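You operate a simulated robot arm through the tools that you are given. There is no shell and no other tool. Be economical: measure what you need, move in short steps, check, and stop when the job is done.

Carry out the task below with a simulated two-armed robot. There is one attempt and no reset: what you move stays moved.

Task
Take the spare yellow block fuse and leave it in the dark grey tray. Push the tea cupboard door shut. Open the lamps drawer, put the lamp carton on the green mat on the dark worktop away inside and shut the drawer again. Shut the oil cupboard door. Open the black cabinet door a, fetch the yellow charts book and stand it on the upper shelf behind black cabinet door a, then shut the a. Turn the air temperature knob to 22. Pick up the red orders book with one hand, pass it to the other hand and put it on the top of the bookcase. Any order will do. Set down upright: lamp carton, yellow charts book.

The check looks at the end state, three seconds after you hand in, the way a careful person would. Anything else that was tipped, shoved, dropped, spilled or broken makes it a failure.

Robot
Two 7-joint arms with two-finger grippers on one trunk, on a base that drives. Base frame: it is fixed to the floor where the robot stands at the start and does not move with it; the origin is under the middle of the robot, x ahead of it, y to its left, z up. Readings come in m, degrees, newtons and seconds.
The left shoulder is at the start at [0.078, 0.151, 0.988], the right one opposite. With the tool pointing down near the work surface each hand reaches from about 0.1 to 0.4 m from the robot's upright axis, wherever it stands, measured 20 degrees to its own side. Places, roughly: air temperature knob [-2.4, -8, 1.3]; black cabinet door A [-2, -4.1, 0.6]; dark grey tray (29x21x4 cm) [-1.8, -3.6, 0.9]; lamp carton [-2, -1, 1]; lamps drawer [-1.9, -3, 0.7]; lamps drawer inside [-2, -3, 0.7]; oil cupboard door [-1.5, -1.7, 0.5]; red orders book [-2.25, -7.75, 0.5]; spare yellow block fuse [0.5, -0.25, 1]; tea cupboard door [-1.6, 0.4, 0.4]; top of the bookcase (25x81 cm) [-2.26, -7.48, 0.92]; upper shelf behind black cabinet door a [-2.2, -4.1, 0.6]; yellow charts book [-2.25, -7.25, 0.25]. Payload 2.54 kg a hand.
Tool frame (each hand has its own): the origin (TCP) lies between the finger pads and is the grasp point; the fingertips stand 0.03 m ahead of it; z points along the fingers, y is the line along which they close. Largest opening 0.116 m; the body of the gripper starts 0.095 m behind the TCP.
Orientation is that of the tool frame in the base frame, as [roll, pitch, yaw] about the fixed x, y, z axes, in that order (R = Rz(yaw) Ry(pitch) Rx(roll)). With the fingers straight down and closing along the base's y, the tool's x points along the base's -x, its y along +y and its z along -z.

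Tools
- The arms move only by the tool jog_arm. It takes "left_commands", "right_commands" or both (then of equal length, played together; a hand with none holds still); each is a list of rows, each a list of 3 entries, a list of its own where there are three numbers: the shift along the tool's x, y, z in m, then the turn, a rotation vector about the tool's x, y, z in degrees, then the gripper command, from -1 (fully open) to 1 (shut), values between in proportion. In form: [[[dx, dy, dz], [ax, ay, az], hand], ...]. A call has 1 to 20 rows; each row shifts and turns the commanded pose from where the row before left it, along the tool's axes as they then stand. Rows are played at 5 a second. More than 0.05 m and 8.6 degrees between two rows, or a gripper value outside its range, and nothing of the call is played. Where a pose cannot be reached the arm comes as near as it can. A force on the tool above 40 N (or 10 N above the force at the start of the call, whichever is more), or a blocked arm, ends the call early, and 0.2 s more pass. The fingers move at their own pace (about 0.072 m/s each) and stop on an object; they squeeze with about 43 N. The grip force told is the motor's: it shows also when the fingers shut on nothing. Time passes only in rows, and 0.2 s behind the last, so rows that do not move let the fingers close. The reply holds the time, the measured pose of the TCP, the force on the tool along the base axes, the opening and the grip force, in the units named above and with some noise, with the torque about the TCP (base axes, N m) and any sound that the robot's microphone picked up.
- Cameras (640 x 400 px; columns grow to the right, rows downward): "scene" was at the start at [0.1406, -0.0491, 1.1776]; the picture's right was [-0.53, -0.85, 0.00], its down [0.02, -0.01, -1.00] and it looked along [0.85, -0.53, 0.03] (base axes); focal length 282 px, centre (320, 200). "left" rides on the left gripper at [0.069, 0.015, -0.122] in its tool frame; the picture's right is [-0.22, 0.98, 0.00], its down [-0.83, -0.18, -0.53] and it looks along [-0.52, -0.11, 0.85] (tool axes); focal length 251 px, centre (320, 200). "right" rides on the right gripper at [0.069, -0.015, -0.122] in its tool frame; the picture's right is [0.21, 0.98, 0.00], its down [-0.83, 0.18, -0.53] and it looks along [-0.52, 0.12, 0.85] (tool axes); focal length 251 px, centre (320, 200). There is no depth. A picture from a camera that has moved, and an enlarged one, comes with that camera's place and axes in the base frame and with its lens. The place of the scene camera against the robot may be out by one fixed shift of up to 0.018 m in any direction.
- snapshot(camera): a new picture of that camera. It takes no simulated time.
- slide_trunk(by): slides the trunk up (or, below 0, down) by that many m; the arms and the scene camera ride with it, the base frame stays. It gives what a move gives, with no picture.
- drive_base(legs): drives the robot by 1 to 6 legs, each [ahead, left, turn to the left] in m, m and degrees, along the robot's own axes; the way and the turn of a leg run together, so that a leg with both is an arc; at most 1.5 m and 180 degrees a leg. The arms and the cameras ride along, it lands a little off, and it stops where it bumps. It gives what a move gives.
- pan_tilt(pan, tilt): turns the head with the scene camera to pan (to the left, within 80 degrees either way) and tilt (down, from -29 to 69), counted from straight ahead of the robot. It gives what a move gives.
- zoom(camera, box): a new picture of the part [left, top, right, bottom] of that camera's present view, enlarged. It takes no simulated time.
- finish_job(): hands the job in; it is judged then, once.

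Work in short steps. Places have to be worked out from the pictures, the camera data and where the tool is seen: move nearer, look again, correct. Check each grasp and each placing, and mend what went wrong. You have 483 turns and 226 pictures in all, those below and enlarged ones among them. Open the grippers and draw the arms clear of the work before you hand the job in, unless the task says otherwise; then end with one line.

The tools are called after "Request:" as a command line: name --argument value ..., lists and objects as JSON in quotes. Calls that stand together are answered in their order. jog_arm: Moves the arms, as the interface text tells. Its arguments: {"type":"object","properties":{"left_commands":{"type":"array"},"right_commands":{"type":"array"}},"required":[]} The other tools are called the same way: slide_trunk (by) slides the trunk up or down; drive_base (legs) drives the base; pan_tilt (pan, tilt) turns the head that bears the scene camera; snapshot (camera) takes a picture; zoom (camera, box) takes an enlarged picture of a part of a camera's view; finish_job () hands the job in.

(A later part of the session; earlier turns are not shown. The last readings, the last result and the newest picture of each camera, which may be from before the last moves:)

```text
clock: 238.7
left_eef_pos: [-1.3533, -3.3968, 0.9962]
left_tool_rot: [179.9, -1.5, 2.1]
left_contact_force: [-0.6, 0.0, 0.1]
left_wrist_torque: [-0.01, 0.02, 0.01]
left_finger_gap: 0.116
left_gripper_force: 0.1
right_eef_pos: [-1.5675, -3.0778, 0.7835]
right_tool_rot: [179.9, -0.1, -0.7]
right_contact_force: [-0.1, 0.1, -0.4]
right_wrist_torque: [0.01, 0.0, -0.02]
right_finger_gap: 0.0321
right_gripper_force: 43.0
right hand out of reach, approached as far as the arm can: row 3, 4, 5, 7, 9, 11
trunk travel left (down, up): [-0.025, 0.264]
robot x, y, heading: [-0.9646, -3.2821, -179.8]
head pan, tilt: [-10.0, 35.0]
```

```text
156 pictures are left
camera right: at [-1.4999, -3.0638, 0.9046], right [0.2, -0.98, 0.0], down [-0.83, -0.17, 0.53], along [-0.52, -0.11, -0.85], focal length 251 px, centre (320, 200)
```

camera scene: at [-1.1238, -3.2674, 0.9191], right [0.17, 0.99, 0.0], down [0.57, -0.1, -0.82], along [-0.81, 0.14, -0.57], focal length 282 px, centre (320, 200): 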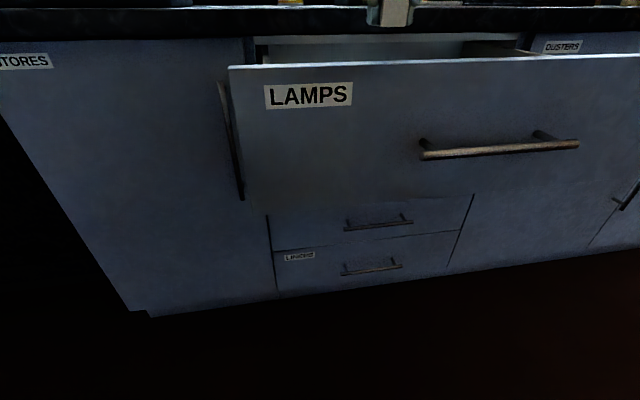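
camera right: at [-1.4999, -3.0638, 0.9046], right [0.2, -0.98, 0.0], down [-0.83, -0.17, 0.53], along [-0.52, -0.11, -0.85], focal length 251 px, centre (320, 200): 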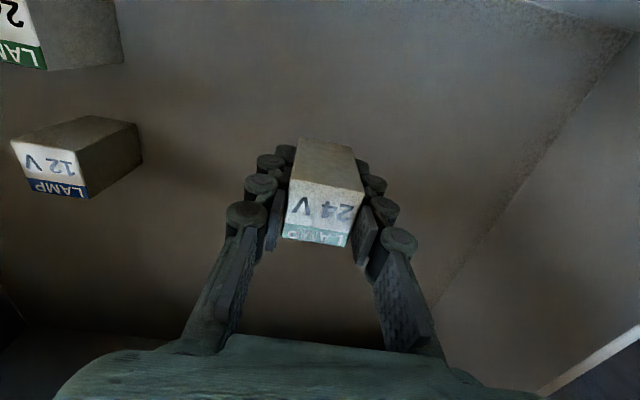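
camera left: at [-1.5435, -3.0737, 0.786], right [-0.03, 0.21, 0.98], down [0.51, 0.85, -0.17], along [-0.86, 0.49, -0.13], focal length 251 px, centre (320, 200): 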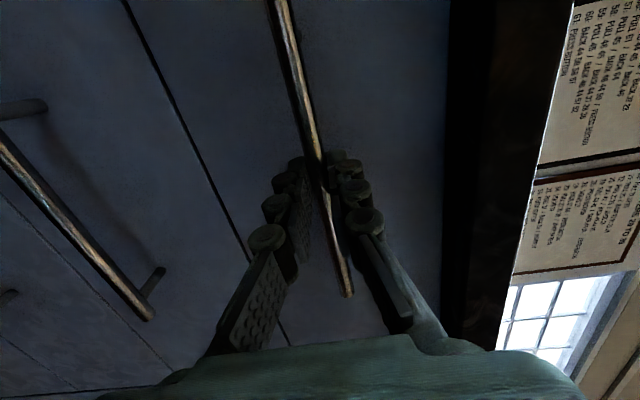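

Arm is at its fold limit. Lower the trunk the last 2.4 cm, back off 6 cm, then reach forward and down.

Request:
slide_trunk --by -0.022

Request:
drive_base --legs '[[-0.06, 0, 0]]'

Request:
jog_arm --right_commands '[[[-0.025, 0.005, 0], [0, 0, 0], 0.8], [[-0.025, 0.005, 0], [0, 0, 0], 0.8], [[-0.01, 0, 0.006], [0, 0, 0], 0.8], [[0, 0, 0.006], [0, 0, 0], 0.8], [[0, 0, 0.006], [0, 0, 0], 0.8], [[0, 0, 0.006], [0, 0, 0], 0.8], [[0, 0, 0.006], [0, 0, 0], 0.8], [[0, 0, 0.006], [0, 0, 0], 0.8]]'

Request:
snapshot --camera "right"

```text
clock: 239.4
left_eef_pos: [-1.3545, -3.398, 0.9739]
left_tool_rot: [180.0, -1.5, 2.1]
left_contact_force: [0.8, -0.1, 1.0]
left_wrist_torque: [-0.02, 0.02, -0.04]
left_finger_gap: 0.116
left_gripper_force: 0.0
right_eef_pos: [-1.5684, -3.0784, 0.7609]
right_tool_rot: [179.9, -0.1, -0.6]
right_contact_force: [0.3, -1.0, 0.3]
right_wrist_torque: [-0.01, 0.0, -0.04]
right_finger_gap: 0.0323
right_gripper_force: 42.5
trunk travel left (down, up): [-0.003, 0.286]
robot x, y, heading: [-0.9655, -3.2761, -179.7]
head pan, tilt: [-10.0, 35.0]
```

```text
clock: 240.4
left_eef_pos: [-1.2958, -3.3964, 0.973]
left_tool_rot: [179.9, -1.6, 2.2]
left_contact_force: [0.3, -0.2, 0.8]
left_wrist_torque: [-0.03, 0.01, 0.0]
left_finger_gap: 0.116
left_gripper_force: 0.1
right_eef_pos: [-1.5088, -3.0782, 0.7615]
right_tool_rot: [179.9, -0.2, -0.6]
right_contact_force: [-0.1, -0.3, 0.1]
right_wrist_torque: [-0.03, 0.03, -0.02]
right_finger_gap: 0.0325
right_gripper_force: 42.4
trunk travel left (down, up): [-0.003, 0.286]
robot x, y, heading: [-0.9044, -3.2824, -179.6]
head pan, tilt: [-10.0, 35.0]
```

```text
clock: 242.1
left_eef_pos: [-1.2959, -3.3975, 0.9718]
left_tool_rot: [-180.0, -1.4, 2.2]
left_contact_force: [0.0, -0.1, 0.1]
left_wrist_torque: [0.01, 0.03, 0.02]
left_finger_gap: 0.1161
left_gripper_force: 0.1
right_eef_pos: [-1.5713, -3.0875, 0.741]
right_tool_rot: [-179.7, 1.3, -0.6]
right_contact_force: [-1.9, -0.8, 17.0]
right_wrist_torque: [-0.09, -0.24, -0.01]
right_finger_gap: 0.032
right_gripper_force: 42.8
trunk travel left (down, up): [-0.003, 0.286]
robot x, y, heading: [-0.9056, -3.2806, -179.6]
head pan, tilt: [-10.0, 35.0]
stopped in row 8 (right hand): the force on the tool passed its limit at 44 N (the readings are from after the stop); the commanded pose is now the measured one
```

```text
155 pictures are left
camera right: at [-1.5002, -3.073, 0.8615], right [0.2, -0.98, -0.01], down [-0.82, -0.17, 0.55], along [-0.54, -0.11, -0.83], focal length 251 px, centre (320, 200)
```

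right: 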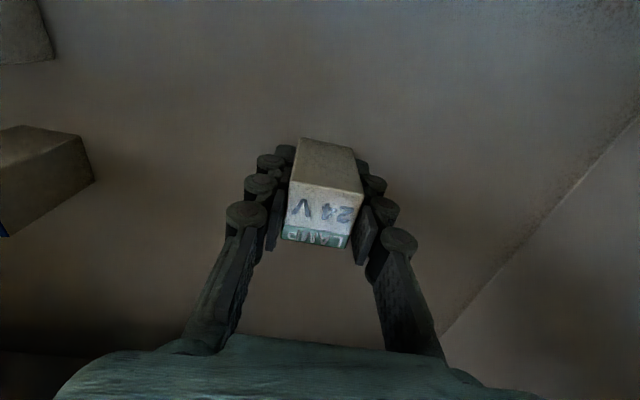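

Carton rests on the drawer floor. Release and rise.

Request:
jog_arm --right_commands '[[[0, 0, -0.002], [0, 1.2, 0], 0.4], [[0, 0, 0], [0, 0, 0], 0], [[0, 0, 0], [0, 0, 0], -0.2], [[0, 0, 0], [0, 0, 0], -0.2], [[0, 0, -0.03], [0, 0, 0], -0.2], [[0, 0, -0.04], [0, 0, 0], -0.2], [[0, 0, -0.04], [0, 0, 0], -0.2], [[0, 0, -0.04], [0, 0, 0], -0.2]]'

Request:
slide_trunk --by 0.2

Request:
snapshot --camera "right"

```text
clock: 243.9
left_eef_pos: [-1.2955, -3.3971, 0.9739]
left_tool_rot: [179.9, -1.4, 2.2]
left_contact_force: [0.6, -0.6, -0.1]
left_wrist_torque: [0.05, 0.0, -0.02]
left_finger_gap: 0.1161
left_gripper_force: 0.1
right_eef_pos: [-1.5686, -3.0863, 0.888]
right_tool_rot: [180.0, -0.4, -0.7]
right_contact_force: [0.5, 0.3, 0.9]
right_wrist_torque: [0.02, -0.01, 0.01]
right_finger_gap: 0.0698
right_gripper_force: 0.1
trunk travel left (down, up): [-0.003, 0.286]
robot x, y, heading: [-0.9055, -3.2797, -179.7]
head pan, tilt: [-10.0, 35.0]
```

```text
clock: 246.0
left_eef_pos: [-1.2954, -3.3979, 1.1738]
left_tool_rot: [179.9, -1.5, 2.3]
left_contact_force: [-1.0, -0.3, 0.4]
left_wrist_torque: [-0.01, -0.01, -0.01]
left_finger_gap: 0.1159
left_gripper_force: 0.1
right_eef_pos: [-1.5691, -3.086, 1.0881]
right_tool_rot: [-179.9, -0.4, -0.6]
right_contact_force: [-0.1, 0.5, -0.2]
right_wrist_torque: [-0.02, -0.03, 0.03]
right_finger_gap: 0.0692
right_gripper_force: 0.1
trunk travel left (down, up): [-0.203, 0.086]
robot x, y, heading: [-0.9038, -3.2791, -179.8]
head pan, tilt: [-10.0, 35.0]
```

```text
154 pictures are left
camera right: at [-1.5018, -3.0714, 1.21], right [0.2, -0.98, 0.0], down [-0.83, -0.17, 0.53], along [-0.52, -0.11, -0.85], focal length 251 px, centre (320, 200)
```

right: 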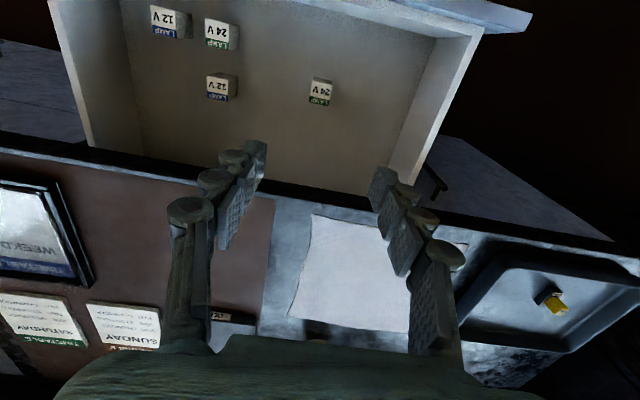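

Carton stands upright inside. Now I back off and put the left hand in its forward fist pose to push the drawer shut.

Request:
drive_base --legs '[[-0.4, 0, 0], [0, -0.26, 0]]'

Request:
jog_arm --left_commands '[[[-0.03, -0.02, 0], [0, -8.2, 0], 1], [[-0.03, -0.02, 0], [0, -8.2, 0], 1], [[-0.02, -0.02, 0.02], [0, -8.2, 0], 1], [[-0.02, -0.02, 0.02], [0, -8.2, 0], 1], [[0, -0.02, 0.03], [0, -8.2, 0], 1], [[0, -0.02, 0.03], [0, -8.2, 0], 1], [[0, 0, 0.03], [0, -8.2, 0], 1], [[0, 0, 0.02], [0, -8.2, 0], 1], [[0.02, 0, 0.02], [0, -8.2, 0], 1], [[0.03, 0, 0.02], [0, -8.2, 0], 1], [[0.03, 0, 0.02], [0, -8, 0], 1], [[0.03, 0, 0.02], [0, 0, 0], 1], [[0.03, 0, 0.02], [0, 0, 0], 1], [[0.03, 0, 0.02], [0, 0, 0], 1], [[0.03, 0, 0.02], [0, 0, 0], 1]]' --right_commands '[[[0.03, 0, 0], [0, 0, 0], -1], [[0.03, 0, 0], [0, 0, 0], -1], [[0.03, 0, 0], [0, 0, 0], -1], [[0.03, 0, 0], [0, 0, 0], -1], [[0, 0, 0], [0, 0, 0], -1], [[0, 0, 0], [0, 0, 0], -1], [[0, 0, 0], [0, 0, 0], -1], [[0, 0, 0], [0, 0, 0], -1], [[0, 0, 0], [0, 0, 0], -1], [[0, 0, 0], [0, 0, 0], -1], [[0, 0, 0], [0, 0, 0], -1], [[0, 0, 0], [0, 0, 0], -1], [[0, 0, 0], [0, 0, 0], -1], [[0, 0, 0], [0, 0, 0], -1], [[0, 0, 0], [0, 0, 0], -1]]'

Request:
snapshot --camera "scene"

```text
clock: 251.2
left_eef_pos: [-0.9021, -3.1344, 1.1725]
left_tool_rot: [180.0, -1.5, 2.2]
left_contact_force: [-0.5, -0.3, 0.7]
left_wrist_torque: [-0.02, 0.0, -0.02]
left_finger_gap: 0.1157
left_gripper_force: 0.1
right_eef_pos: [-1.1747, -2.8238, 1.0872]
right_tool_rot: [-179.9, -0.4, -0.7]
right_contact_force: [-1.0, 0.5, -0.1]
right_wrist_torque: [-0.02, -0.03, -0.01]
right_finger_gap: 0.0701
right_gripper_force: 0.0
trunk travel left (down, up): [-0.203, 0.086]
robot x, y, heading: [-0.5138, -3.0186, -179.6]
head pan, tilt: [-10.0, 35.0]
```

```text
clock: 254.4
left_eef_pos: [-1.2, -3.0263, 0.8538]
left_tool_rot: [177.7, 88.5, -0.3]
left_contact_force: [0.7, 0.3, -0.2]
left_wrist_torque: [-0.04, 0.0, -0.01]
left_finger_gap: 0.0
left_gripper_force: 28.3
right_eef_pos: [-1.0575, -2.814, 1.0796]
right_tool_rot: [178.4, -1.6, -1.4]
right_contact_force: [-0.1, 0.5, 0.1]
right_wrist_torque: [0.0, -0.02, -0.03]
right_finger_gap: 0.1159
right_gripper_force: 0.1
trunk travel left (down, up): [-0.203, 0.086]
robot x, y, heading: [-0.5091, -3.0206, -179.9]
head pan, tilt: [-10.0, 35.0]
```

```text
153 pictures are left
camera scene: at [-0.673, -2.9945, 1.1155], right [0.27, 0.96, 0.0], down [0.38, -0.11, -0.92], along [-0.88, 0.25, -0.4], focal length 282 px, centre (320, 200)
```

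scene: 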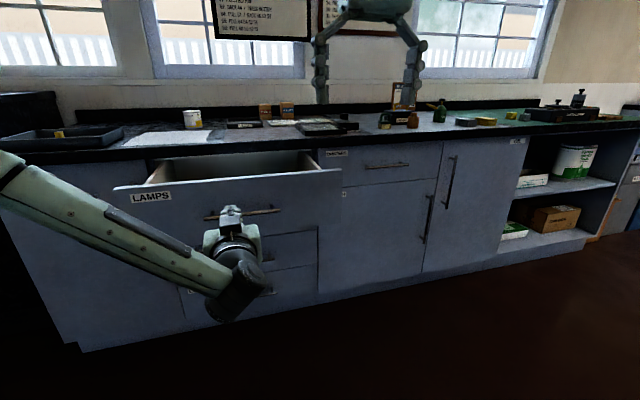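

Lower the trunk 4.5 cm (aim above the handle) and drive ahead to push.

Request:
slide_trunk --by -0.045

Request:
drive_base --legs '[[0.18, 0, 0]]'

Request:
snapshot --camera "left"

Request:
snapshot --camera "scene"

```text
clock: 255.3
left_eef_pos: [-1.1999, -3.0265, 0.8095]
left_tool_rot: [177.4, 88.6, -0.4]
left_contact_force: [0.3, -0.4, -0.6]
left_wrist_torque: [0.01, -0.04, 0.03]
left_finger_gap: 0.0
left_gripper_force: 28.7
right_eef_pos: [-1.0575, -2.8156, 1.0347]
right_tool_rot: [178.6, -1.5, -1.4]
right_contact_force: [0.4, 0.0, -0.6]
right_wrist_torque: [-0.02, 0.0, -0.01]
right_finger_gap: 0.1161
right_gripper_force: 0.1
trunk travel left (down, up): [-0.158, 0.131]
robot x, y, heading: [-0.516, -3.0195, -179.8]
head pan, tilt: [-10.0, 35.0]
```

```text
clock: 256.8
left_eef_pos: [-1.378, -3.0294, 0.8089]
left_tool_rot: [177.2, 88.6, -0.5]
left_contact_force: [0.3, 0.0, -0.5]
left_wrist_torque: [0.01, 0.05, 0.01]
left_finger_gap: 0.0
left_gripper_force: 29.3
right_eef_pos: [-1.2364, -2.8189, 1.0356]
right_tool_rot: [178.7, -1.3, -1.2]
right_contact_force: [0.2, 0.1, 0.4]
right_wrist_torque: [-0.03, -0.03, 0.01]
right_finger_gap: 0.116
right_gripper_force: 0.1
trunk travel left (down, up): [-0.158, 0.131]
robot x, y, heading: [-0.6883, -3.0192, -179.8]
head pan, tilt: [-10.0, 35.0]
```

```text
152 pictures are left
camera left: at [-1.2541, -3.0384, 0.7447], right [0.03, -0.98, 0.22], down [0.5, 0.2, 0.84], along [-0.86, 0.08, 0.5], focal length 251 px, centre (320, 200)
```

left: 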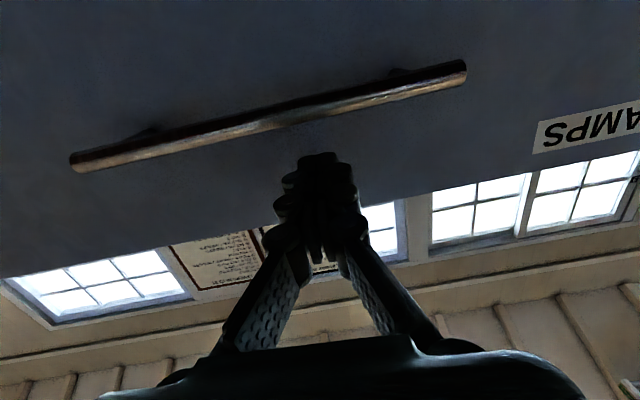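

```text
151 pictures are left
camera scene: at [-0.8515, -2.996, 1.0722], right [0.27, 0.96, 0.0], down [0.36, -0.1, -0.93], along [-0.89, 0.25, -0.38], focal length 282 px, centre (320, 200)
```

scene: 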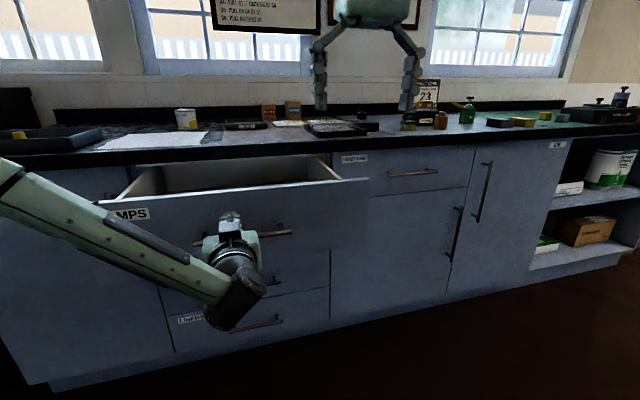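

Fingers contact between handle and top edge. Push in short legs.

Request:
drive_base --legs '[[0.08, 0, 0], [0.08, 0, 0], [0.07, 0, 0], [0.05, 0, 0]]'

Request:
snapshot --camera "scene"

```text
clock: 259.6
left_eef_pos: [-1.6578, -3.0306, 0.81]
left_tool_rot: [177.0, 88.5, -0.9]
left_contact_force: [-0.1, 0.0, -0.6]
left_wrist_torque: [0.03, -0.02, 0.03]
left_finger_gap: 0.0002
left_gripper_force: 28.7
right_eef_pos: [-1.5178, -2.8207, 1.033]
right_tool_rot: [178.6, -1.8, -1.2]
right_contact_force: [-0.8, -0.1, 0.0]
right_wrist_torque: [0.01, -0.03, 0.02]
right_finger_gap: 0.1159
right_gripper_force: 0.0
trunk travel left (down, up): [-0.158, 0.131]
robot x, y, heading: [-0.969, -3.0239, -179.5]
head pan, tilt: [-10.0, 35.0]
```

```text
150 pictures are left
camera scene: at [-1.1318, -2.999, 1.0716], right [0.27, 0.96, 0.0], down [0.37, -0.1, -0.92], along [-0.89, 0.24, -0.38], focal length 282 px, centre (320, 200)
```

scene: 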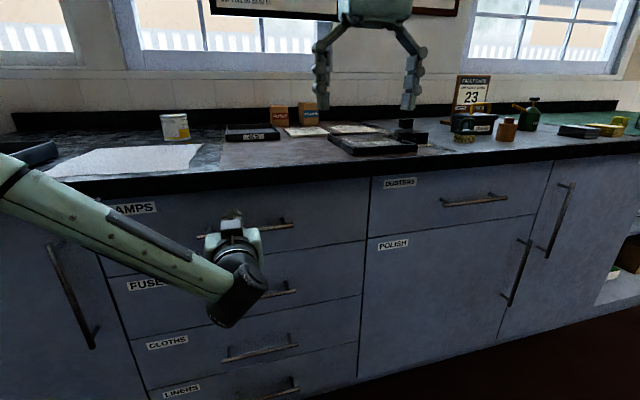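

Looks flush; press gently with the arm to confirm.

Request:
jog_arm --left_commands '[[[0, 0, 0.01], [0, 0, 0], 1], [[0, 0, 0.01], [0, 0, 0], 1], [[0, 0, 0.01], [0, 0, 0], 1], [[0, 0, 0.008], [0, 0, 0], 1], [[0, 0, 0.008], [0, 0, 0], 1], [[0, 0, 0.008], [0, 0, 0], 1]]'

Request:
zoom --camera "scene" --box '[80, 130, 560, 400]'

```text
clock: 260.8
left_eef_pos: [-1.695, -3.0325, 0.8094]
left_tool_rot: [178.5, 88.3, 0.8]
left_contact_force: [18.8, -3.1, 5.8]
left_wrist_torque: [0.08, 0.36, 0.02]
left_finger_gap: 0.0062
left_gripper_force: 28.7
right_eef_pos: [-1.5159, -2.8212, 1.0299]
right_tool_rot: [178.5, -2.3, -1.2]
right_contact_force: [0.7, -0.4, 0.0]
right_wrist_torque: [0.04, 0.08, 0.04]
right_finger_gap: 0.1157
right_gripper_force: 0.1
trunk travel left (down, up): [-0.158, 0.131]
robot x, y, heading: [-0.9716, -3.0238, -179.1]
head pan, tilt: [-10.0, 35.0]
stopped in row 5 (left hand): the force on the tool passed its limit at 52 N (the readings are from after the stop); the commanded pose is now the measured one
```

```text
1.33 times, centred on (320, 265) of scene
camera zoom: at [-1.1284, -3.0013, 1.0699], right [0.25, 0.97, 0.0], down [0.39, -0.1, -0.91], along [-0.89, 0.23, -0.41], focal length 376 px, centre (320, 113)
```

zoom: 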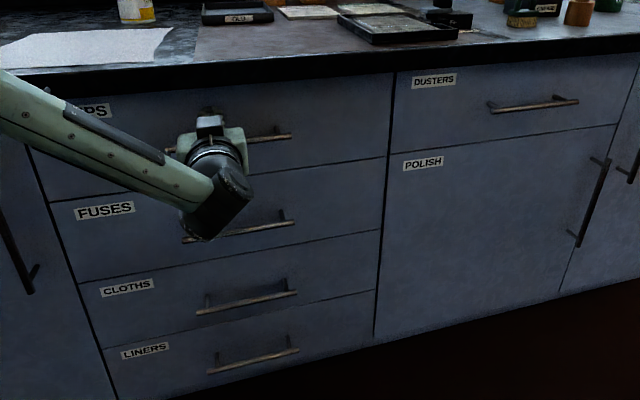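

Drawer shut firmly. Next, cabinet door A: handle triangulated at about [-1.89,-4.32,0.84], hinge on its right. Back off and go there, left hand pointing ahead.

Request:
drive_base --legs '[[-0.3, 0, 0], [0, 1.29, 0]]'

Request:
jog_arm --left_commands '[[[0, 0, 0], [0, 0, 0], -0.3], [[0, 0, 0], [0, 0, 0], -0.3], [[0, 0, 0], [0, 0, 0], -0.3]]'

Request:
pan_tilt --pan 0 --tilt 20

Request:
snapshot --camera "left"

Request:
snapshot --camera "scene"

```text
clock: 275.1
left_eef_pos: [-1.3773, -4.3253, 0.8049]
left_tool_rot: [176.3, 88.2, -1.5]
left_contact_force: [0.3, -0.8, -0.3]
left_wrist_torque: [-0.03, -0.01, 0.04]
left_finger_gap: 0.0
left_gripper_force: 28.9
right_eef_pos: [-1.2002, -4.1126, 1.0272]
right_tool_rot: [178.4, -2.3, -1.2]
right_contact_force: [0.8, -0.7, 0.3]
right_wrist_torque: [-0.02, -0.01, -0.02]
right_finger_gap: 0.116
right_gripper_force: 0.0
trunk travel left (down, up): [-0.158, 0.131]
robot x, y, heading: [-0.6524, -4.3129, -179.3]
head pan, tilt: [-10.0, 35.0]
```

```text
clock: 275.9
left_eef_pos: [-1.3781, -4.3249, 0.8054]
left_tool_rot: [176.4, 88.0, -1.4]
left_contact_force: [-0.4, 0.4, 0.2]
left_wrist_torque: [-0.04, 0.02, -0.01]
left_finger_gap: 0.0754
left_gripper_force: 0.0
right_eef_pos: [-1.1999, -4.1127, 1.0266]
right_tool_rot: [178.3, -2.7, -1.3]
right_contact_force: [-0.7, -0.3, -0.2]
right_wrist_torque: [-0.02, -0.04, -0.06]
right_finger_gap: 0.1159
right_gripper_force: 0.0
trunk travel left (down, up): [-0.158, 0.131]
robot x, y, heading: [-0.6516, -4.3103, -179.6]
head pan, tilt: [-10.0, 35.0]
```

```text
clock: 276.7
left_eef_pos: [-1.3766, -4.324, 0.8047]
left_tool_rot: [176.4, 88.1, -1.3]
left_contact_force: [0.2, -0.1, -1.1]
left_wrist_torque: [-0.05, -0.04, 0.01]
left_finger_gap: 0.0753
left_gripper_force: 0.0
right_eef_pos: [-1.1995, -4.1137, 1.0299]
right_tool_rot: [178.5, -2.4, -1.1]
right_contact_force: [0.8, -0.5, 0.6]
right_wrist_torque: [0.01, -0.03, 0.0]
right_finger_gap: 0.1161
right_gripper_force: 0.0
trunk travel left (down, up): [-0.158, 0.131]
robot x, y, heading: [-0.6535, -4.313, -179.2]
head pan, tilt: [0.0, 20.0]
```

```text
148 pictures are left
camera left: at [-1.2526, -4.3347, 0.7414], right [0.03, -0.98, 0.22], down [0.5, 0.2, 0.84], along [-0.87, 0.08, 0.49], focal length 251 px, centre (320, 200)
```

left: 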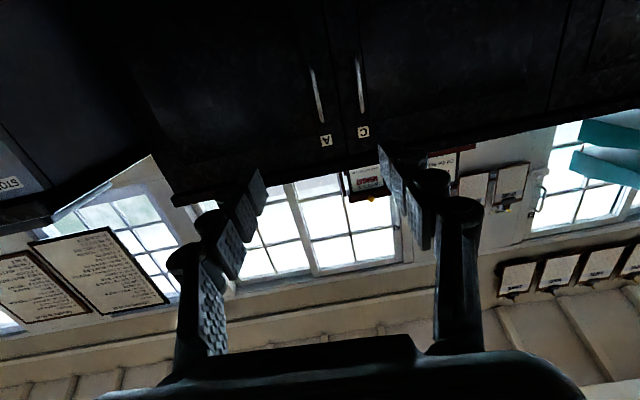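

```text
147 pictures are left
camera scene: at [-0.8141, -4.2977, 1.0743], right [0.19, 0.98, 0.0], down [0.35, -0.07, -0.93], along [-0.92, 0.18, -0.36], focal length 282 px, centre (320, 200)
```

scene: 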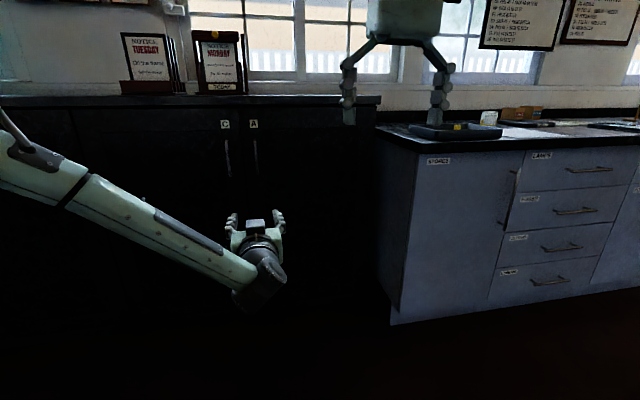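

Handle A at y≈-4.328, z 0.77–0.88: the hand is aligned. Drive ahead 35 cm and recheck.

Request:
drive_base --legs '[[0.36, 0, 0]]'

Request:
snapshot --camera "left"

```text
clock: 279.0
left_eef_pos: [-1.7367, -4.328, 0.8051]
left_tool_rot: [176.2, 88.0, -1.5]
left_contact_force: [-0.8, 0.0, -0.1]
left_wrist_torque: [0.01, 0.02, 0.01]
left_finger_gap: 0.0755
left_gripper_force: 0.0
right_eef_pos: [-1.5583, -4.1154, 1.0283]
right_tool_rot: [178.3, -2.5, -1.4]
right_contact_force: [0.2, 0.4, 0.4]
right_wrist_torque: [-0.01, -0.01, 0.0]
right_finger_gap: 0.1161
right_gripper_force: 0.1
trunk travel left (down, up): [-0.158, 0.131]
robot x, y, heading: [-1.0099, -4.3182, -179.7]
head pan, tilt: [0.0, 20.0]
```

```text
146 pictures are left
camera left: at [-1.6114, -4.3371, 0.7413], right [0.03, -0.98, 0.22], down [0.5, 0.2, 0.84], along [-0.87, 0.08, 0.49], focal length 251 px, centre (320, 200)
```

left: 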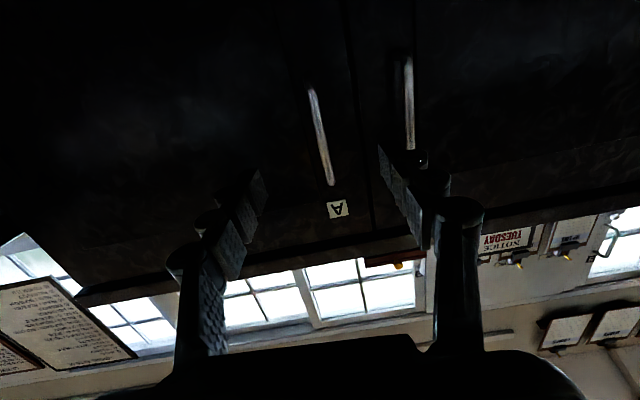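

Handle A at x≈-1.895, y≈-4.331. Advance 14.5 cm and close.

Request:
drive_base --legs '[[0.14, 0, 0]]'

Request:
jog_arm --left_commands '[[[0, 0, 0], [0, 0, 0], 0.4], [[0, 0, 0], [0, 0, 0], 1], [[0, 0, 0], [0, 0, 0], 1], [[0, 0, 0], [0, 0, 0], 1]]'

Request:
snapshot --camera "left"

```text
clock: 280.3
left_eef_pos: [-1.876, -4.3282, 0.8047]
left_tool_rot: [176.4, 88.1, -1.5]
left_contact_force: [-0.1, -0.3, 0.2]
left_wrist_torque: [0.01, 0.02, -0.06]
left_finger_gap: 0.0752
left_gripper_force: 0.1
right_eef_pos: [-1.6957, -4.1152, 1.0279]
right_tool_rot: [178.3, -2.4, -1.3]
right_contact_force: [-0.2, -0.2, 0.1]
right_wrist_torque: [0.02, -0.02, 0.01]
right_finger_gap: 0.1162
right_gripper_force: 0.1
trunk travel left (down, up): [-0.158, 0.131]
robot x, y, heading: [-1.1527, -4.3202, -179.5]
head pan, tilt: [0.0, 20.0]
```

```text
clock: 281.3
left_eef_pos: [-1.8763, -4.3287, 0.8056]
left_tool_rot: [176.6, 88.1, -1.3]
left_contact_force: [3.9, -1.2, 0.7]
left_wrist_torque: [0.04, 0.04, 0.07]
left_finger_gap: 0.0062
left_gripper_force: 28.8
right_eef_pos: [-1.6965, -4.114, 1.0279]
right_tool_rot: [178.2, -2.5, -1.4]
right_contact_force: [-0.3, -0.1, 0.4]
right_wrist_torque: [0.01, 0.01, -0.01]
right_finger_gap: 0.1159
right_gripper_force: 0.1
trunk travel left (down, up): [-0.158, 0.131]
robot x, y, heading: [-1.1515, -4.3196, -179.4]
head pan, tilt: [0.0, 20.0]
```

```text
145 pictures are left
camera left: at [-1.7502, -4.338, 0.7416], right [0.03, -0.98, 0.22], down [0.5, 0.2, 0.84], along [-0.87, 0.08, 0.49], focal length 251 px, centre (320, 200)
```

left: 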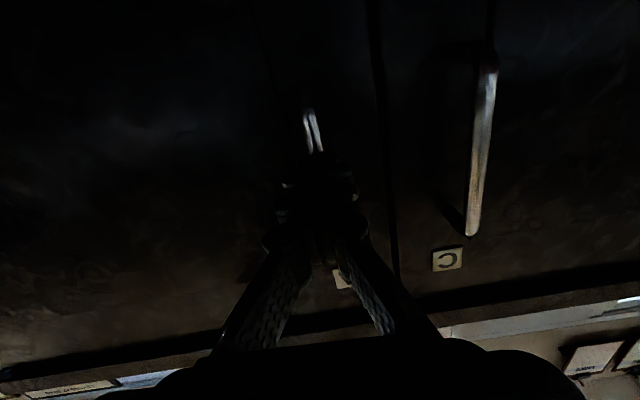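

Request:
zoom --camera "left" --box '[230, 80, 420, 200]'

```text
3.33 times, centred on (325, 140) of left
camera zoom: at [-1.7502, -4.338, 0.7416], right [0.03, -0.98, 0.22], down [0.5, 0.2, 0.84], along [-0.87, 0.08, 0.49], focal length 838 px, centre (303, 400)
```

zoom: 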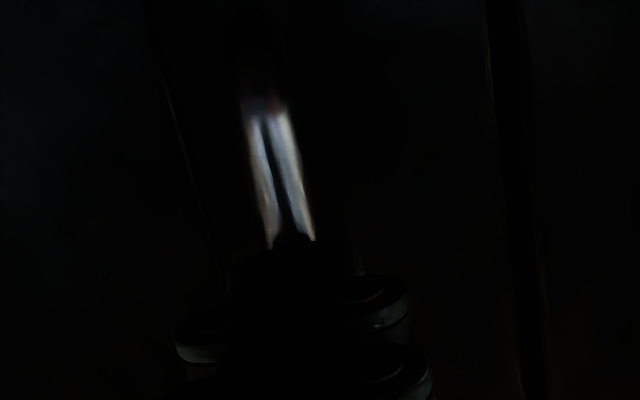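

Grip is doubtful (near-zero gap). Open, advance 1.2 cm, and close again.

Request:
jog_arm --left_commands '[[[0, 0, 0], [0, 0, 0], 0], [[0, 0, 0], [0, 0, 0], 0], [[0, 0, 0.012], [0, 0, 0], 0], [[0, 0, 0], [0, 0, 0], 0.5], [[0, 0, 0], [0, 0, 0], 1], [[0, 0, 0], [0, 0, 0], 1]]'

Request:
zoom --camera "left" --box '[230, 80, 420, 200]'

```text
clock: 282.7
left_eef_pos: [-1.887, -4.329, 0.8039]
left_tool_rot: [176.6, 88.1, -1.3]
left_contact_force: [-0.3, -1.2, 0.3]
left_wrist_torque: [0.03, 0.06, 0.02]
left_finger_gap: 0.0114
left_gripper_force: 38.5
right_eef_pos: [-1.6964, -4.1155, 1.0273]
right_tool_rot: [178.3, -2.5, -1.3]
right_contact_force: [0.1, 0.8, -0.5]
right_wrist_torque: [0.0, -0.01, -0.01]
right_finger_gap: 0.116
right_gripper_force: 0.0
trunk travel left (down, up): [-0.158, 0.131]
robot x, y, heading: [-1.1501, -4.3158, -179.7]
head pan, tilt: [0.0, 20.0]
```

```text
3.33 times, centred on (325, 140) of left
camera zoom: at [-1.7626, -4.3385, 0.741], right [0.03, -0.98, 0.22], down [0.5, 0.2, 0.84], along [-0.87, 0.08, 0.49], focal length 838 px, centre (303, 400)
```

zoom: 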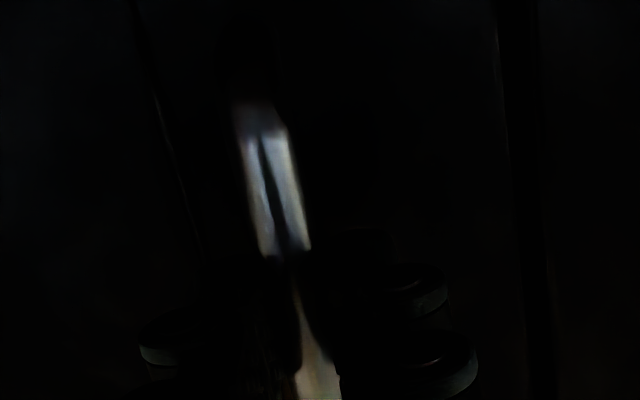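

Handle firmly gripped (1.1 cm). Pull along the door's arc by driving back.

Request:
drive_base --legs '[[-0.09, -0.008, 0], [-0.088, -0.023, 0]]'

Request:
snapshot --camera "scene"

```text
clock: 284.5
left_eef_pos: [-1.7272, -4.2884, 0.8051]
left_tool_rot: [-179.0, 88.0, 1.7]
left_contact_force: [-0.3, 0.7, -0.5]
left_wrist_torque: [0.12, -0.2, -0.14]
left_finger_gap: 0.0111
left_gripper_force: 38.3
right_eef_pos: [-1.5381, -4.0855, 1.0249]
right_tool_rot: [178.1, -2.8, -1.6]
right_contact_force: [-0.6, 0.1, -0.1]
right_wrist_torque: [-0.02, -0.02, 0.01]
right_finger_gap: 0.116
right_gripper_force: 0.1
trunk travel left (down, up): [-0.158, 0.131]
robot x, y, heading: [-0.9933, -4.288, -179.7]
head pan, tilt: [0.0, 20.0]
stopped in leg 2: the force on the tool passed its limit at 44 N (the readings are from after the stop); the commanded pose is now the measured one
```

```text
142 pictures are left
camera scene: at [-1.1545, -4.2772, 1.078], right [0.16, 0.99, 0.0], down [0.32, -0.05, -0.95], along [-0.94, 0.15, -0.32], focal length 282 px, centre (320, 200)
```

scene: 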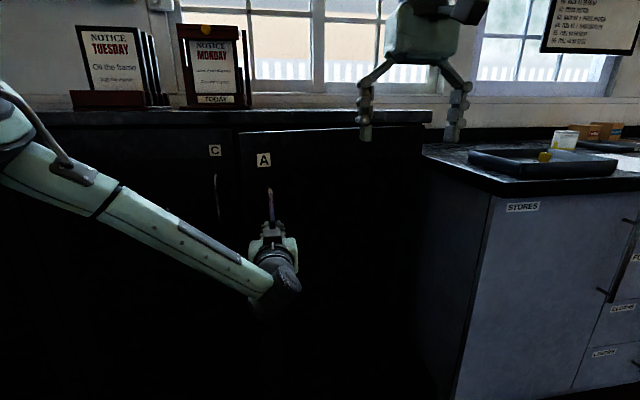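

Door is opening (~25–28°). Continue with smaller legs, more sideways.

Request:
drive_base --legs '[[-0.04, -0.022, 0]]'

Request:
drive_base --legs '[[-0.04, -0.027, 0]]'

Request:
snapshot --camera "scene"

```text
clock: 285.4
left_eef_pos: [-1.6875, -4.2695, 0.8048]
left_tool_rot: [-178.8, 88.1, 2.3]
left_contact_force: [5.0, -9.4, -2.5]
left_wrist_torque: [0.1, 0.07, 0.22]
left_finger_gap: 0.011
left_gripper_force: 38.3
right_eef_pos: [-1.4997, -4.0633, 1.025]
right_tool_rot: [178.2, -2.7, -1.7]
right_contact_force: [-0.6, -0.9, 0.2]
right_wrist_torque: [0.05, 0.01, -0.02]
right_finger_gap: 0.1159
right_gripper_force: 0.1
trunk travel left (down, up): [-0.158, 0.131]
robot x, y, heading: [-0.9487, -4.2691, -179.7]
head pan, tilt: [0.0, 20.0]
```

```text
clock: 286.4
left_eef_pos: [-1.6481, -4.2449, 0.8053]
left_tool_rot: [-177.9, 88.1, 3.2]
left_contact_force: [11.7, -16.1, -0.1]
left_wrist_torque: [0.13, -0.05, 0.32]
left_finger_gap: 0.0108
left_gripper_force: 38.1
right_eef_pos: [-1.4585, -4.0365, 1.0269]
right_tool_rot: [178.1, -2.7, -1.7]
right_contact_force: [-0.1, 0.7, 0.1]
right_wrist_torque: [0.01, 0.0, 0.01]
right_finger_gap: 0.1157
right_gripper_force: 0.0
trunk travel left (down, up): [-0.158, 0.131]
robot x, y, heading: [-0.9144, -4.2423, -179.6]
head pan, tilt: [0.0, 20.0]
```

```text
141 pictures are left
camera scene: at [-1.0748, -4.2299, 1.0785], right [0.15, 0.99, 0.0], down [0.31, -0.05, -0.95], along [-0.94, 0.15, -0.32], focal length 282 px, centre (320, 200)
```

scene: 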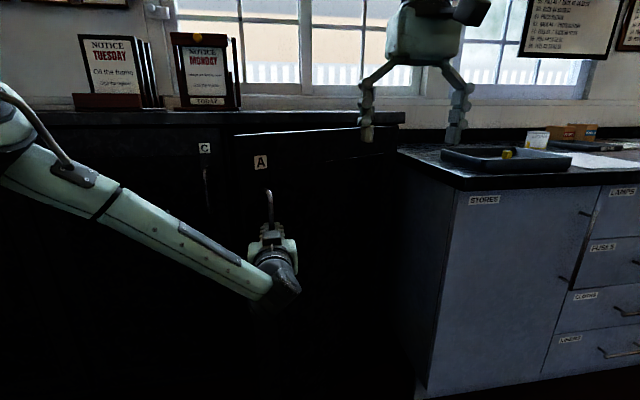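

Door is ~38° open. I release the handle, slip the closed hand round the free edge, and sweep the door open from inside.

Request:
jog_arm --left_commands '[[[0, 0, 0], [0, 0, 0], 0.3], [[0, 0, 0], [0, 0, 0], 0], [[0, 0, 0], [0, 0, 0], 0]]'

Request:
drive_base --legs '[[-0.13, 0, 0], [0, 0.16, 0]]'

Request:
jog_arm --left_commands '[[[0, 0, 0], [0, 0, 0], 1], [[0, 0, 0], [0, 0, 0], 1], [[0, 0, 0], [0, 0, 0], 1]]'

Request:
snapshot --camera "scene"

Request:
snapshot --camera "left"

```text
clock: 287.1
left_eef_pos: [-1.6505, -4.2437, 0.805]
left_tool_rot: [179.8, 88.1, 1.0]
left_contact_force: [-0.1, 0.2, 0.5]
left_wrist_torque: [0.02, 0.01, 0.02]
left_finger_gap: 0.0579
left_gripper_force: 0.0
right_eef_pos: [-1.4601, -4.0352, 1.0251]
right_tool_rot: [178.0, -2.9, -1.5]
right_contact_force: [-0.8, -0.3, 0.4]
right_wrist_torque: [-0.02, -0.01, -0.01]
right_finger_gap: 0.1163
right_gripper_force: 0.0
trunk travel left (down, up): [-0.158, 0.131]
robot x, y, heading: [-0.9118, -4.2419, -179.7]
head pan, tilt: [0.0, 20.0]
```

```text
clock: 290.2
left_eef_pos: [-1.5176, -4.4061, 0.8044]
left_tool_rot: [-179.9, 88.0, 1.2]
left_contact_force: [0.5, 0.0, -0.1]
left_wrist_torque: [-0.02, 0.01, 0.05]
left_finger_gap: 0.0582
left_gripper_force: 0.1
right_eef_pos: [-1.3294, -4.1962, 1.0261]
right_tool_rot: [178.0, -2.9, -1.6]
right_contact_force: [-0.7, 0.6, 0.3]
right_wrist_torque: [0.0, 0.01, 0.0]
right_finger_gap: 0.1161
right_gripper_force: 0.0
trunk travel left (down, up): [-0.158, 0.131]
robot x, y, heading: [-0.7815, -4.3998, -179.7]
head pan, tilt: [0.0, 20.0]
```

```text
clock: 291.0
left_eef_pos: [-1.5172, -4.4048, 0.8039]
left_tool_rot: [179.9, 88.0, 1.1]
left_contact_force: [-0.6, 0.4, 0.8]
left_wrist_torque: [-0.01, 0.01, -0.03]
left_finger_gap: 0.0001
left_gripper_force: 28.6
right_eef_pos: [-1.33, -4.196, 1.025]
right_tool_rot: [178.0, -2.8, -1.7]
right_contact_force: [-0.3, 0.1, -0.5]
right_wrist_torque: [0.03, -0.01, 0.02]
right_finger_gap: 0.116
right_gripper_force: 0.1
trunk travel left (down, up): [-0.158, 0.131]
robot x, y, heading: [-0.7821, -4.403, -179.7]
head pan, tilt: [0.0, 20.0]
```

```text
140 pictures are left
camera scene: at [-0.945, -4.3896, 1.079], right [0.15, 0.99, 0.0], down [0.31, -0.05, -0.95], along [-0.94, 0.14, -0.31], focal length 282 px, centre (320, 200)
```

scene: 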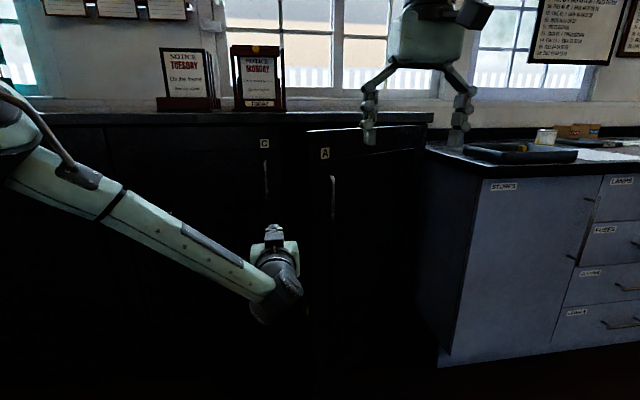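

```text
139 pictures are left
camera left: at [-1.3933, -4.4165, 0.7408], right [0.01, -0.98, 0.21], down [0.5, 0.19, 0.84], along [-0.87, 0.1, 0.49], focal length 251 px, centre (320, 200)
```

left: 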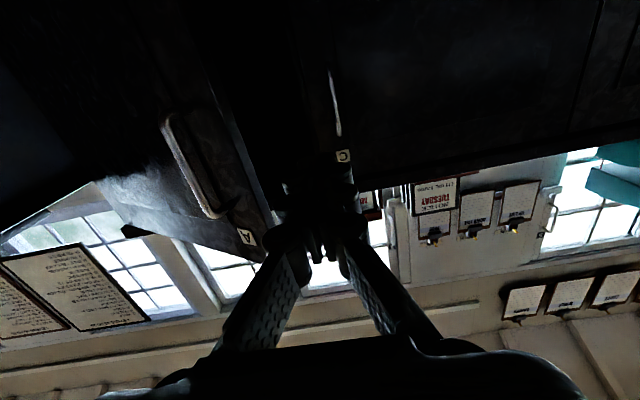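

The edge is right of the hand. Go ahead 20 cm, then sweep right.

Request:
drive_base --legs '[[0.2, 0, 0], [0, -0.15, 0]]'

Request:
snapshot --camera "scene"

```text
clock: 293.7
left_eef_pos: [-1.7193, -4.337, 0.8024]
left_tool_rot: [173.0, 88.1, -4.0]
left_contact_force: [-0.3, -1.5, -0.5]
left_wrist_torque: [-0.03, 0.07, 0.0]
left_finger_gap: 0.0
left_gripper_force: 28.2
right_eef_pos: [-1.5292, -4.1138, 1.0212]
right_tool_rot: [178.0, -3.3, -1.6]
right_contact_force: [0.0, 0.7, -0.4]
right_wrist_torque: [0.02, -0.02, 0.01]
right_finger_gap: 0.116
right_gripper_force: 0.1
trunk travel left (down, up): [-0.158, 0.131]
robot x, y, heading: [-0.9793, -4.3213, -179.7]
head pan, tilt: [0.0, 20.0]
stopped in leg 2: the force on the tool passed its limit at 56 N (the readings are from after the stop); the commanded pose is now the measured one
```

```text
138 pictures are left
camera scene: at [-1.1441, -4.3097, 1.0786], right [0.13, 0.99, 0.0], down [0.31, -0.04, -0.95], along [-0.94, 0.13, -0.31], focal length 282 px, centre (320, 200)
```

scene: 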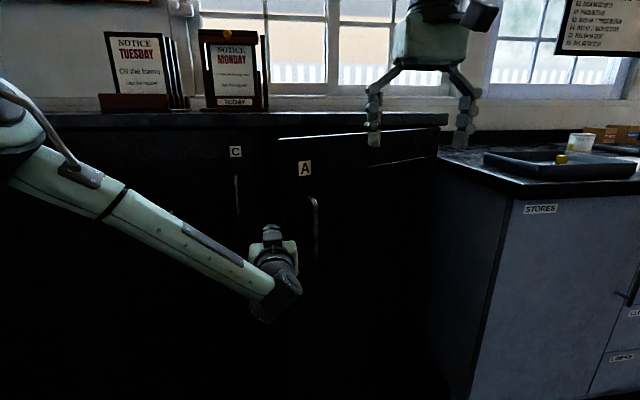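

Contact stopped it. I'll go 5 cm deeper and sweep gently with the arm.

Request:
jog_arm --left_commands '[[[0, 0.02, 0], [0, 0, 0], 1], [[0, 0, 0.025], [0, 0, 0], 1], [[0, 0, 0.025], [0, 0, 0], 1], [[0, -0.02, 0], [0, 0, 0], 1], [[0, -0.02, 0], [0, 0, 0], 1], [[0, -0.02, 0], [0, 0, 0], 1], [[0, -0.02, 0], [0, 0, 0], 1], [[0, -0.02, 0], [0, 0, 0], 1]]'

Request:
snapshot --camera "left"

Request:
snapshot --camera "scene"

```text
clock: 294.8
left_eef_pos: [-1.7725, -4.3533, 0.8011]
left_tool_rot: [166.7, 88.3, -8.9]
left_contact_force: [4.3, -9.5, 3.7]
left_wrist_torque: [0.13, -0.23, -0.89]
left_finger_gap: 0.0002
left_gripper_force: 28.4
right_eef_pos: [-1.5286, -4.1153, 1.0211]
right_tool_rot: [177.9, -3.2, -1.5]
right_contact_force: [-0.2, 0.4, 0.0]
right_wrist_torque: [-0.04, -0.03, 0.03]
right_finger_gap: 0.1158
right_gripper_force: 0.1
trunk travel left (down, up): [-0.158, 0.131]
robot x, y, heading: [-0.9807, -4.3194, -179.5]
head pan, tilt: [0.0, 20.0]
stopped in row 5 (left hand): the force on the tool passed its limit at 54 N (the readings are from after the stop); the commanded pose is now the measured one
```

```text
137 pictures are left
camera left: at [-1.6469, -4.3599, 0.7368], right [0.07, -0.97, 0.22], down [0.49, 0.23, 0.84], along [-0.87, 0.05, 0.49], focal length 251 px, centre (320, 200)
```

left: 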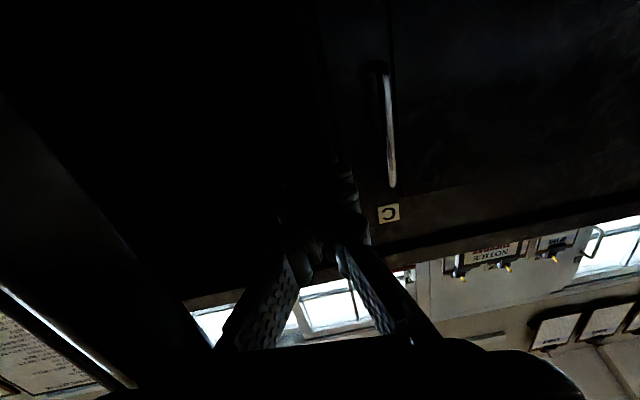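

```text
136 pictures are left
camera scene: at [-1.1435, -4.3111, 1.0789], right [0.13, 0.99, 0.0], down [0.31, -0.04, -0.95], along [-0.94, 0.12, -0.31], focal length 282 px, centre (320, 200)
```

scene: 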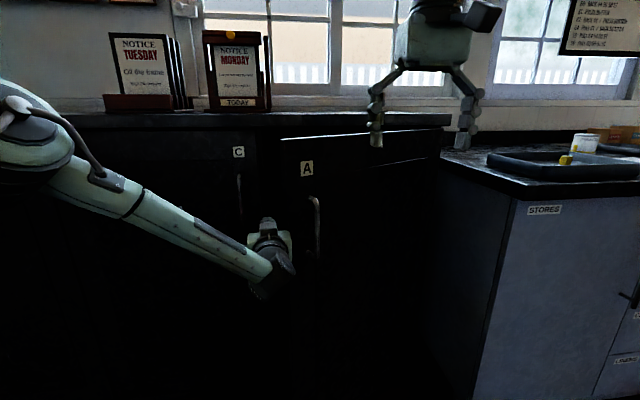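

Pushing purely sideways has poor leverage and the door is stiff. I back the hand so only fingers reach behind the edge, then pull diagonally (back + right) slowly.

Request:
jog_arm --left_commands '[[[0, 0.02, -0.02], [0, 0, 0], 1], [[0, 0.0, -0.03], [0, 0, 0], 1], [[0, 0, -0.01], [0, 0, 0], 1], [[0, -0.01, 0], [0, 0, 0], 1], [[0, -0.01, 0], [0, 0, 0], 1], [[0, -0.007, -0.008], [0, 0, 0], 1], [[0, -0.007, -0.008], [0, 0, 0], 1], [[0, -0.007, -0.008], [0, 0, 0], 1], [[0, -0.007, -0.008], [0, 0, 0], 1], [[0, -0.007, -0.008], [0, 0, 0], 1], [[0, -0.007, -0.008], [0, 0, 0], 1], [[0, -0.007, -0.008], [0, 0, 0], 1], [[0, -0.007, -0.008], [0, 0, 0], 1]]'

Request:
snapshot --camera "scene"

Request:
snapshot --camera "left"

```text
clock: 296.9
left_eef_pos: [-1.6764, -4.32, 0.8011]
left_tool_rot: [164.0, 87.9, -10.9]
left_contact_force: [1.6, -5.9, 1.3]
left_wrist_torque: [0.03, -0.03, -0.14]
left_finger_gap: 0.0001
left_gripper_force: 28.3
right_eef_pos: [-1.5293, -4.117, 1.0203]
right_tool_rot: [177.9, -3.4, -1.3]
right_contact_force: [-0.6, 0.0, -0.9]
right_wrist_torque: [0.0, 0.01, -0.01]
right_finger_gap: 0.1158
right_gripper_force: 0.0
trunk travel left (down, up): [-0.158, 0.131]
robot x, y, heading: [-0.9803, -4.32, -179.1]
head pan, tilt: [0.0, 20.0]
stopped in row 10 (left hand): the force on the tool passed its limit at 43 N (the readings are from after the stop); the commanded pose is now the measured one
```

```text
135 pictures are left
camera scene: at [-1.1434, -4.3123, 1.079], right [0.12, 0.99, 0.0], down [0.31, -0.04, -0.95], along [-0.94, 0.11, -0.31], focal length 282 px, centre (320, 200)
```

scene: 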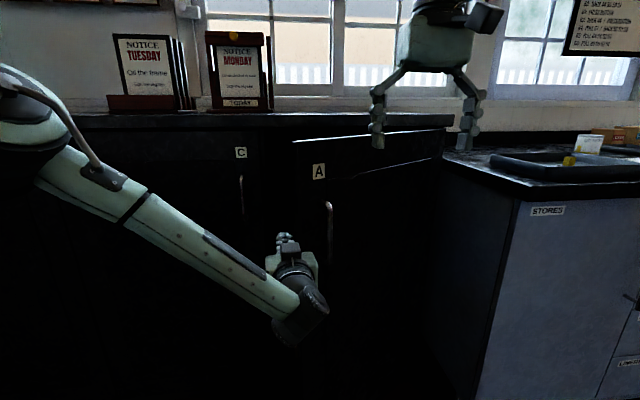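

```text
134 pictures are left
camera left: at [-1.5517, -4.3246, 0.7378], right [0.08, -0.97, 0.22], down [0.48, 0.23, 0.84], along [-0.87, 0.04, 0.49], focal length 251 px, centre (320, 200)
```

left: 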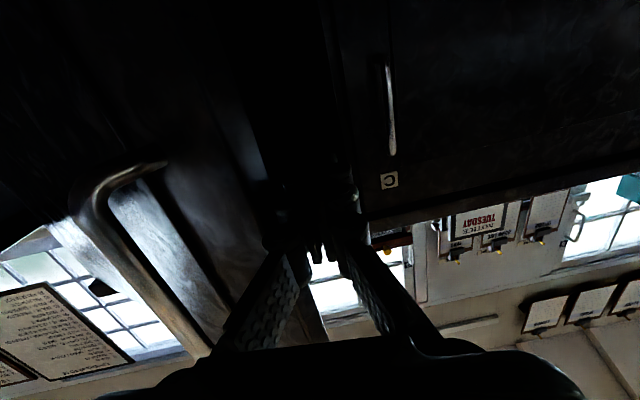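

The door is opening a little more each time. Continue slowly along the arc.

Request:
jog_arm --left_commands '[[[0, -0.005, -0.004], [0, 0, 0], 1], [[0, -0.005, -0.004], [0, 0, 0], 1], [[0, -0.005, -0.004], [0, 0, 0], 1], [[0, -0.005, -0.004], [0, 0, 0], 1], [[0, -0.005, -0.004], [0, 0, 0], 1], [[0, -0.005, -0.004], [0, 0, 0], 1], [[0, -0.005, -0.004], [0, 0, 0], 1], [[0, -0.005, -0.004], [0, 0, 0], 1], [[0, -0.005, -0.004], [0, 0, 0], 1], [[0, -0.005, -0.004], [0, 0, 0], 1], [[0, -0.005, -0.004], [0, 0, 0], 1], [[0, -0.005, -0.004], [0, 0, 0], 1], [[0, -0.005, -0.004], [0, 0, 0], 1], [[0, -0.005, -0.004], [0, 0, 0], 1], [[0, -0.005, -0.004], [0, 0, 0], 1], [[0, -0.005, -0.004], [0, 0, 0], 1]]'

Request:
snapshot --camera "scene"

```text
clock: 297.7
left_eef_pos: [-1.6703, -4.3161, 0.8]
left_tool_rot: [161.0, 88.0, -12.9]
left_contact_force: [4.4, -6.7, 1.8]
left_wrist_torque: [0.05, -0.01, -0.19]
left_finger_gap: 0.0
left_gripper_force: 28.5
right_eef_pos: [-1.5299, -4.1176, 1.0199]
right_tool_rot: [177.8, -3.5, -1.3]
right_contact_force: [-0.1, -0.3, 0.0]
right_wrist_torque: [0.0, 0.02, 0.01]
right_finger_gap: 0.1158
right_gripper_force: 0.0
trunk travel left (down, up): [-0.158, 0.131]
robot x, y, heading: [-0.9793, -4.3218, -179.3]
head pan, tilt: [0.0, 20.0]
stopped in row 3 (left hand): the force on the tool passed its limit at 43 N (the readings are from after the stop); the commanded pose is now the measured one
```

```text
133 pictures are left
camera scene: at [-1.143, -4.3138, 1.079], right [0.11, 0.99, 0.0], down [0.31, -0.03, -0.95], along [-0.94, 0.11, -0.31], focal length 282 px, centre (320, 200)
```

scene: 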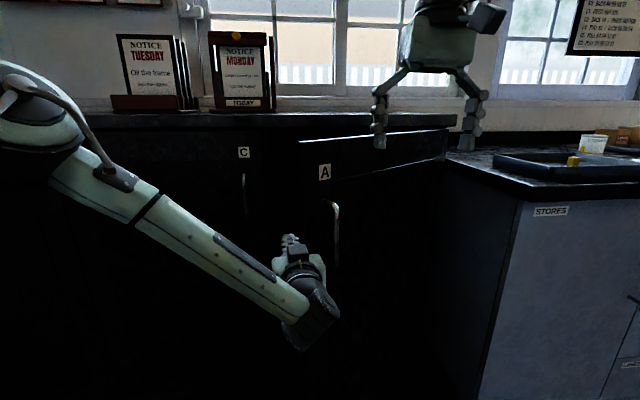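

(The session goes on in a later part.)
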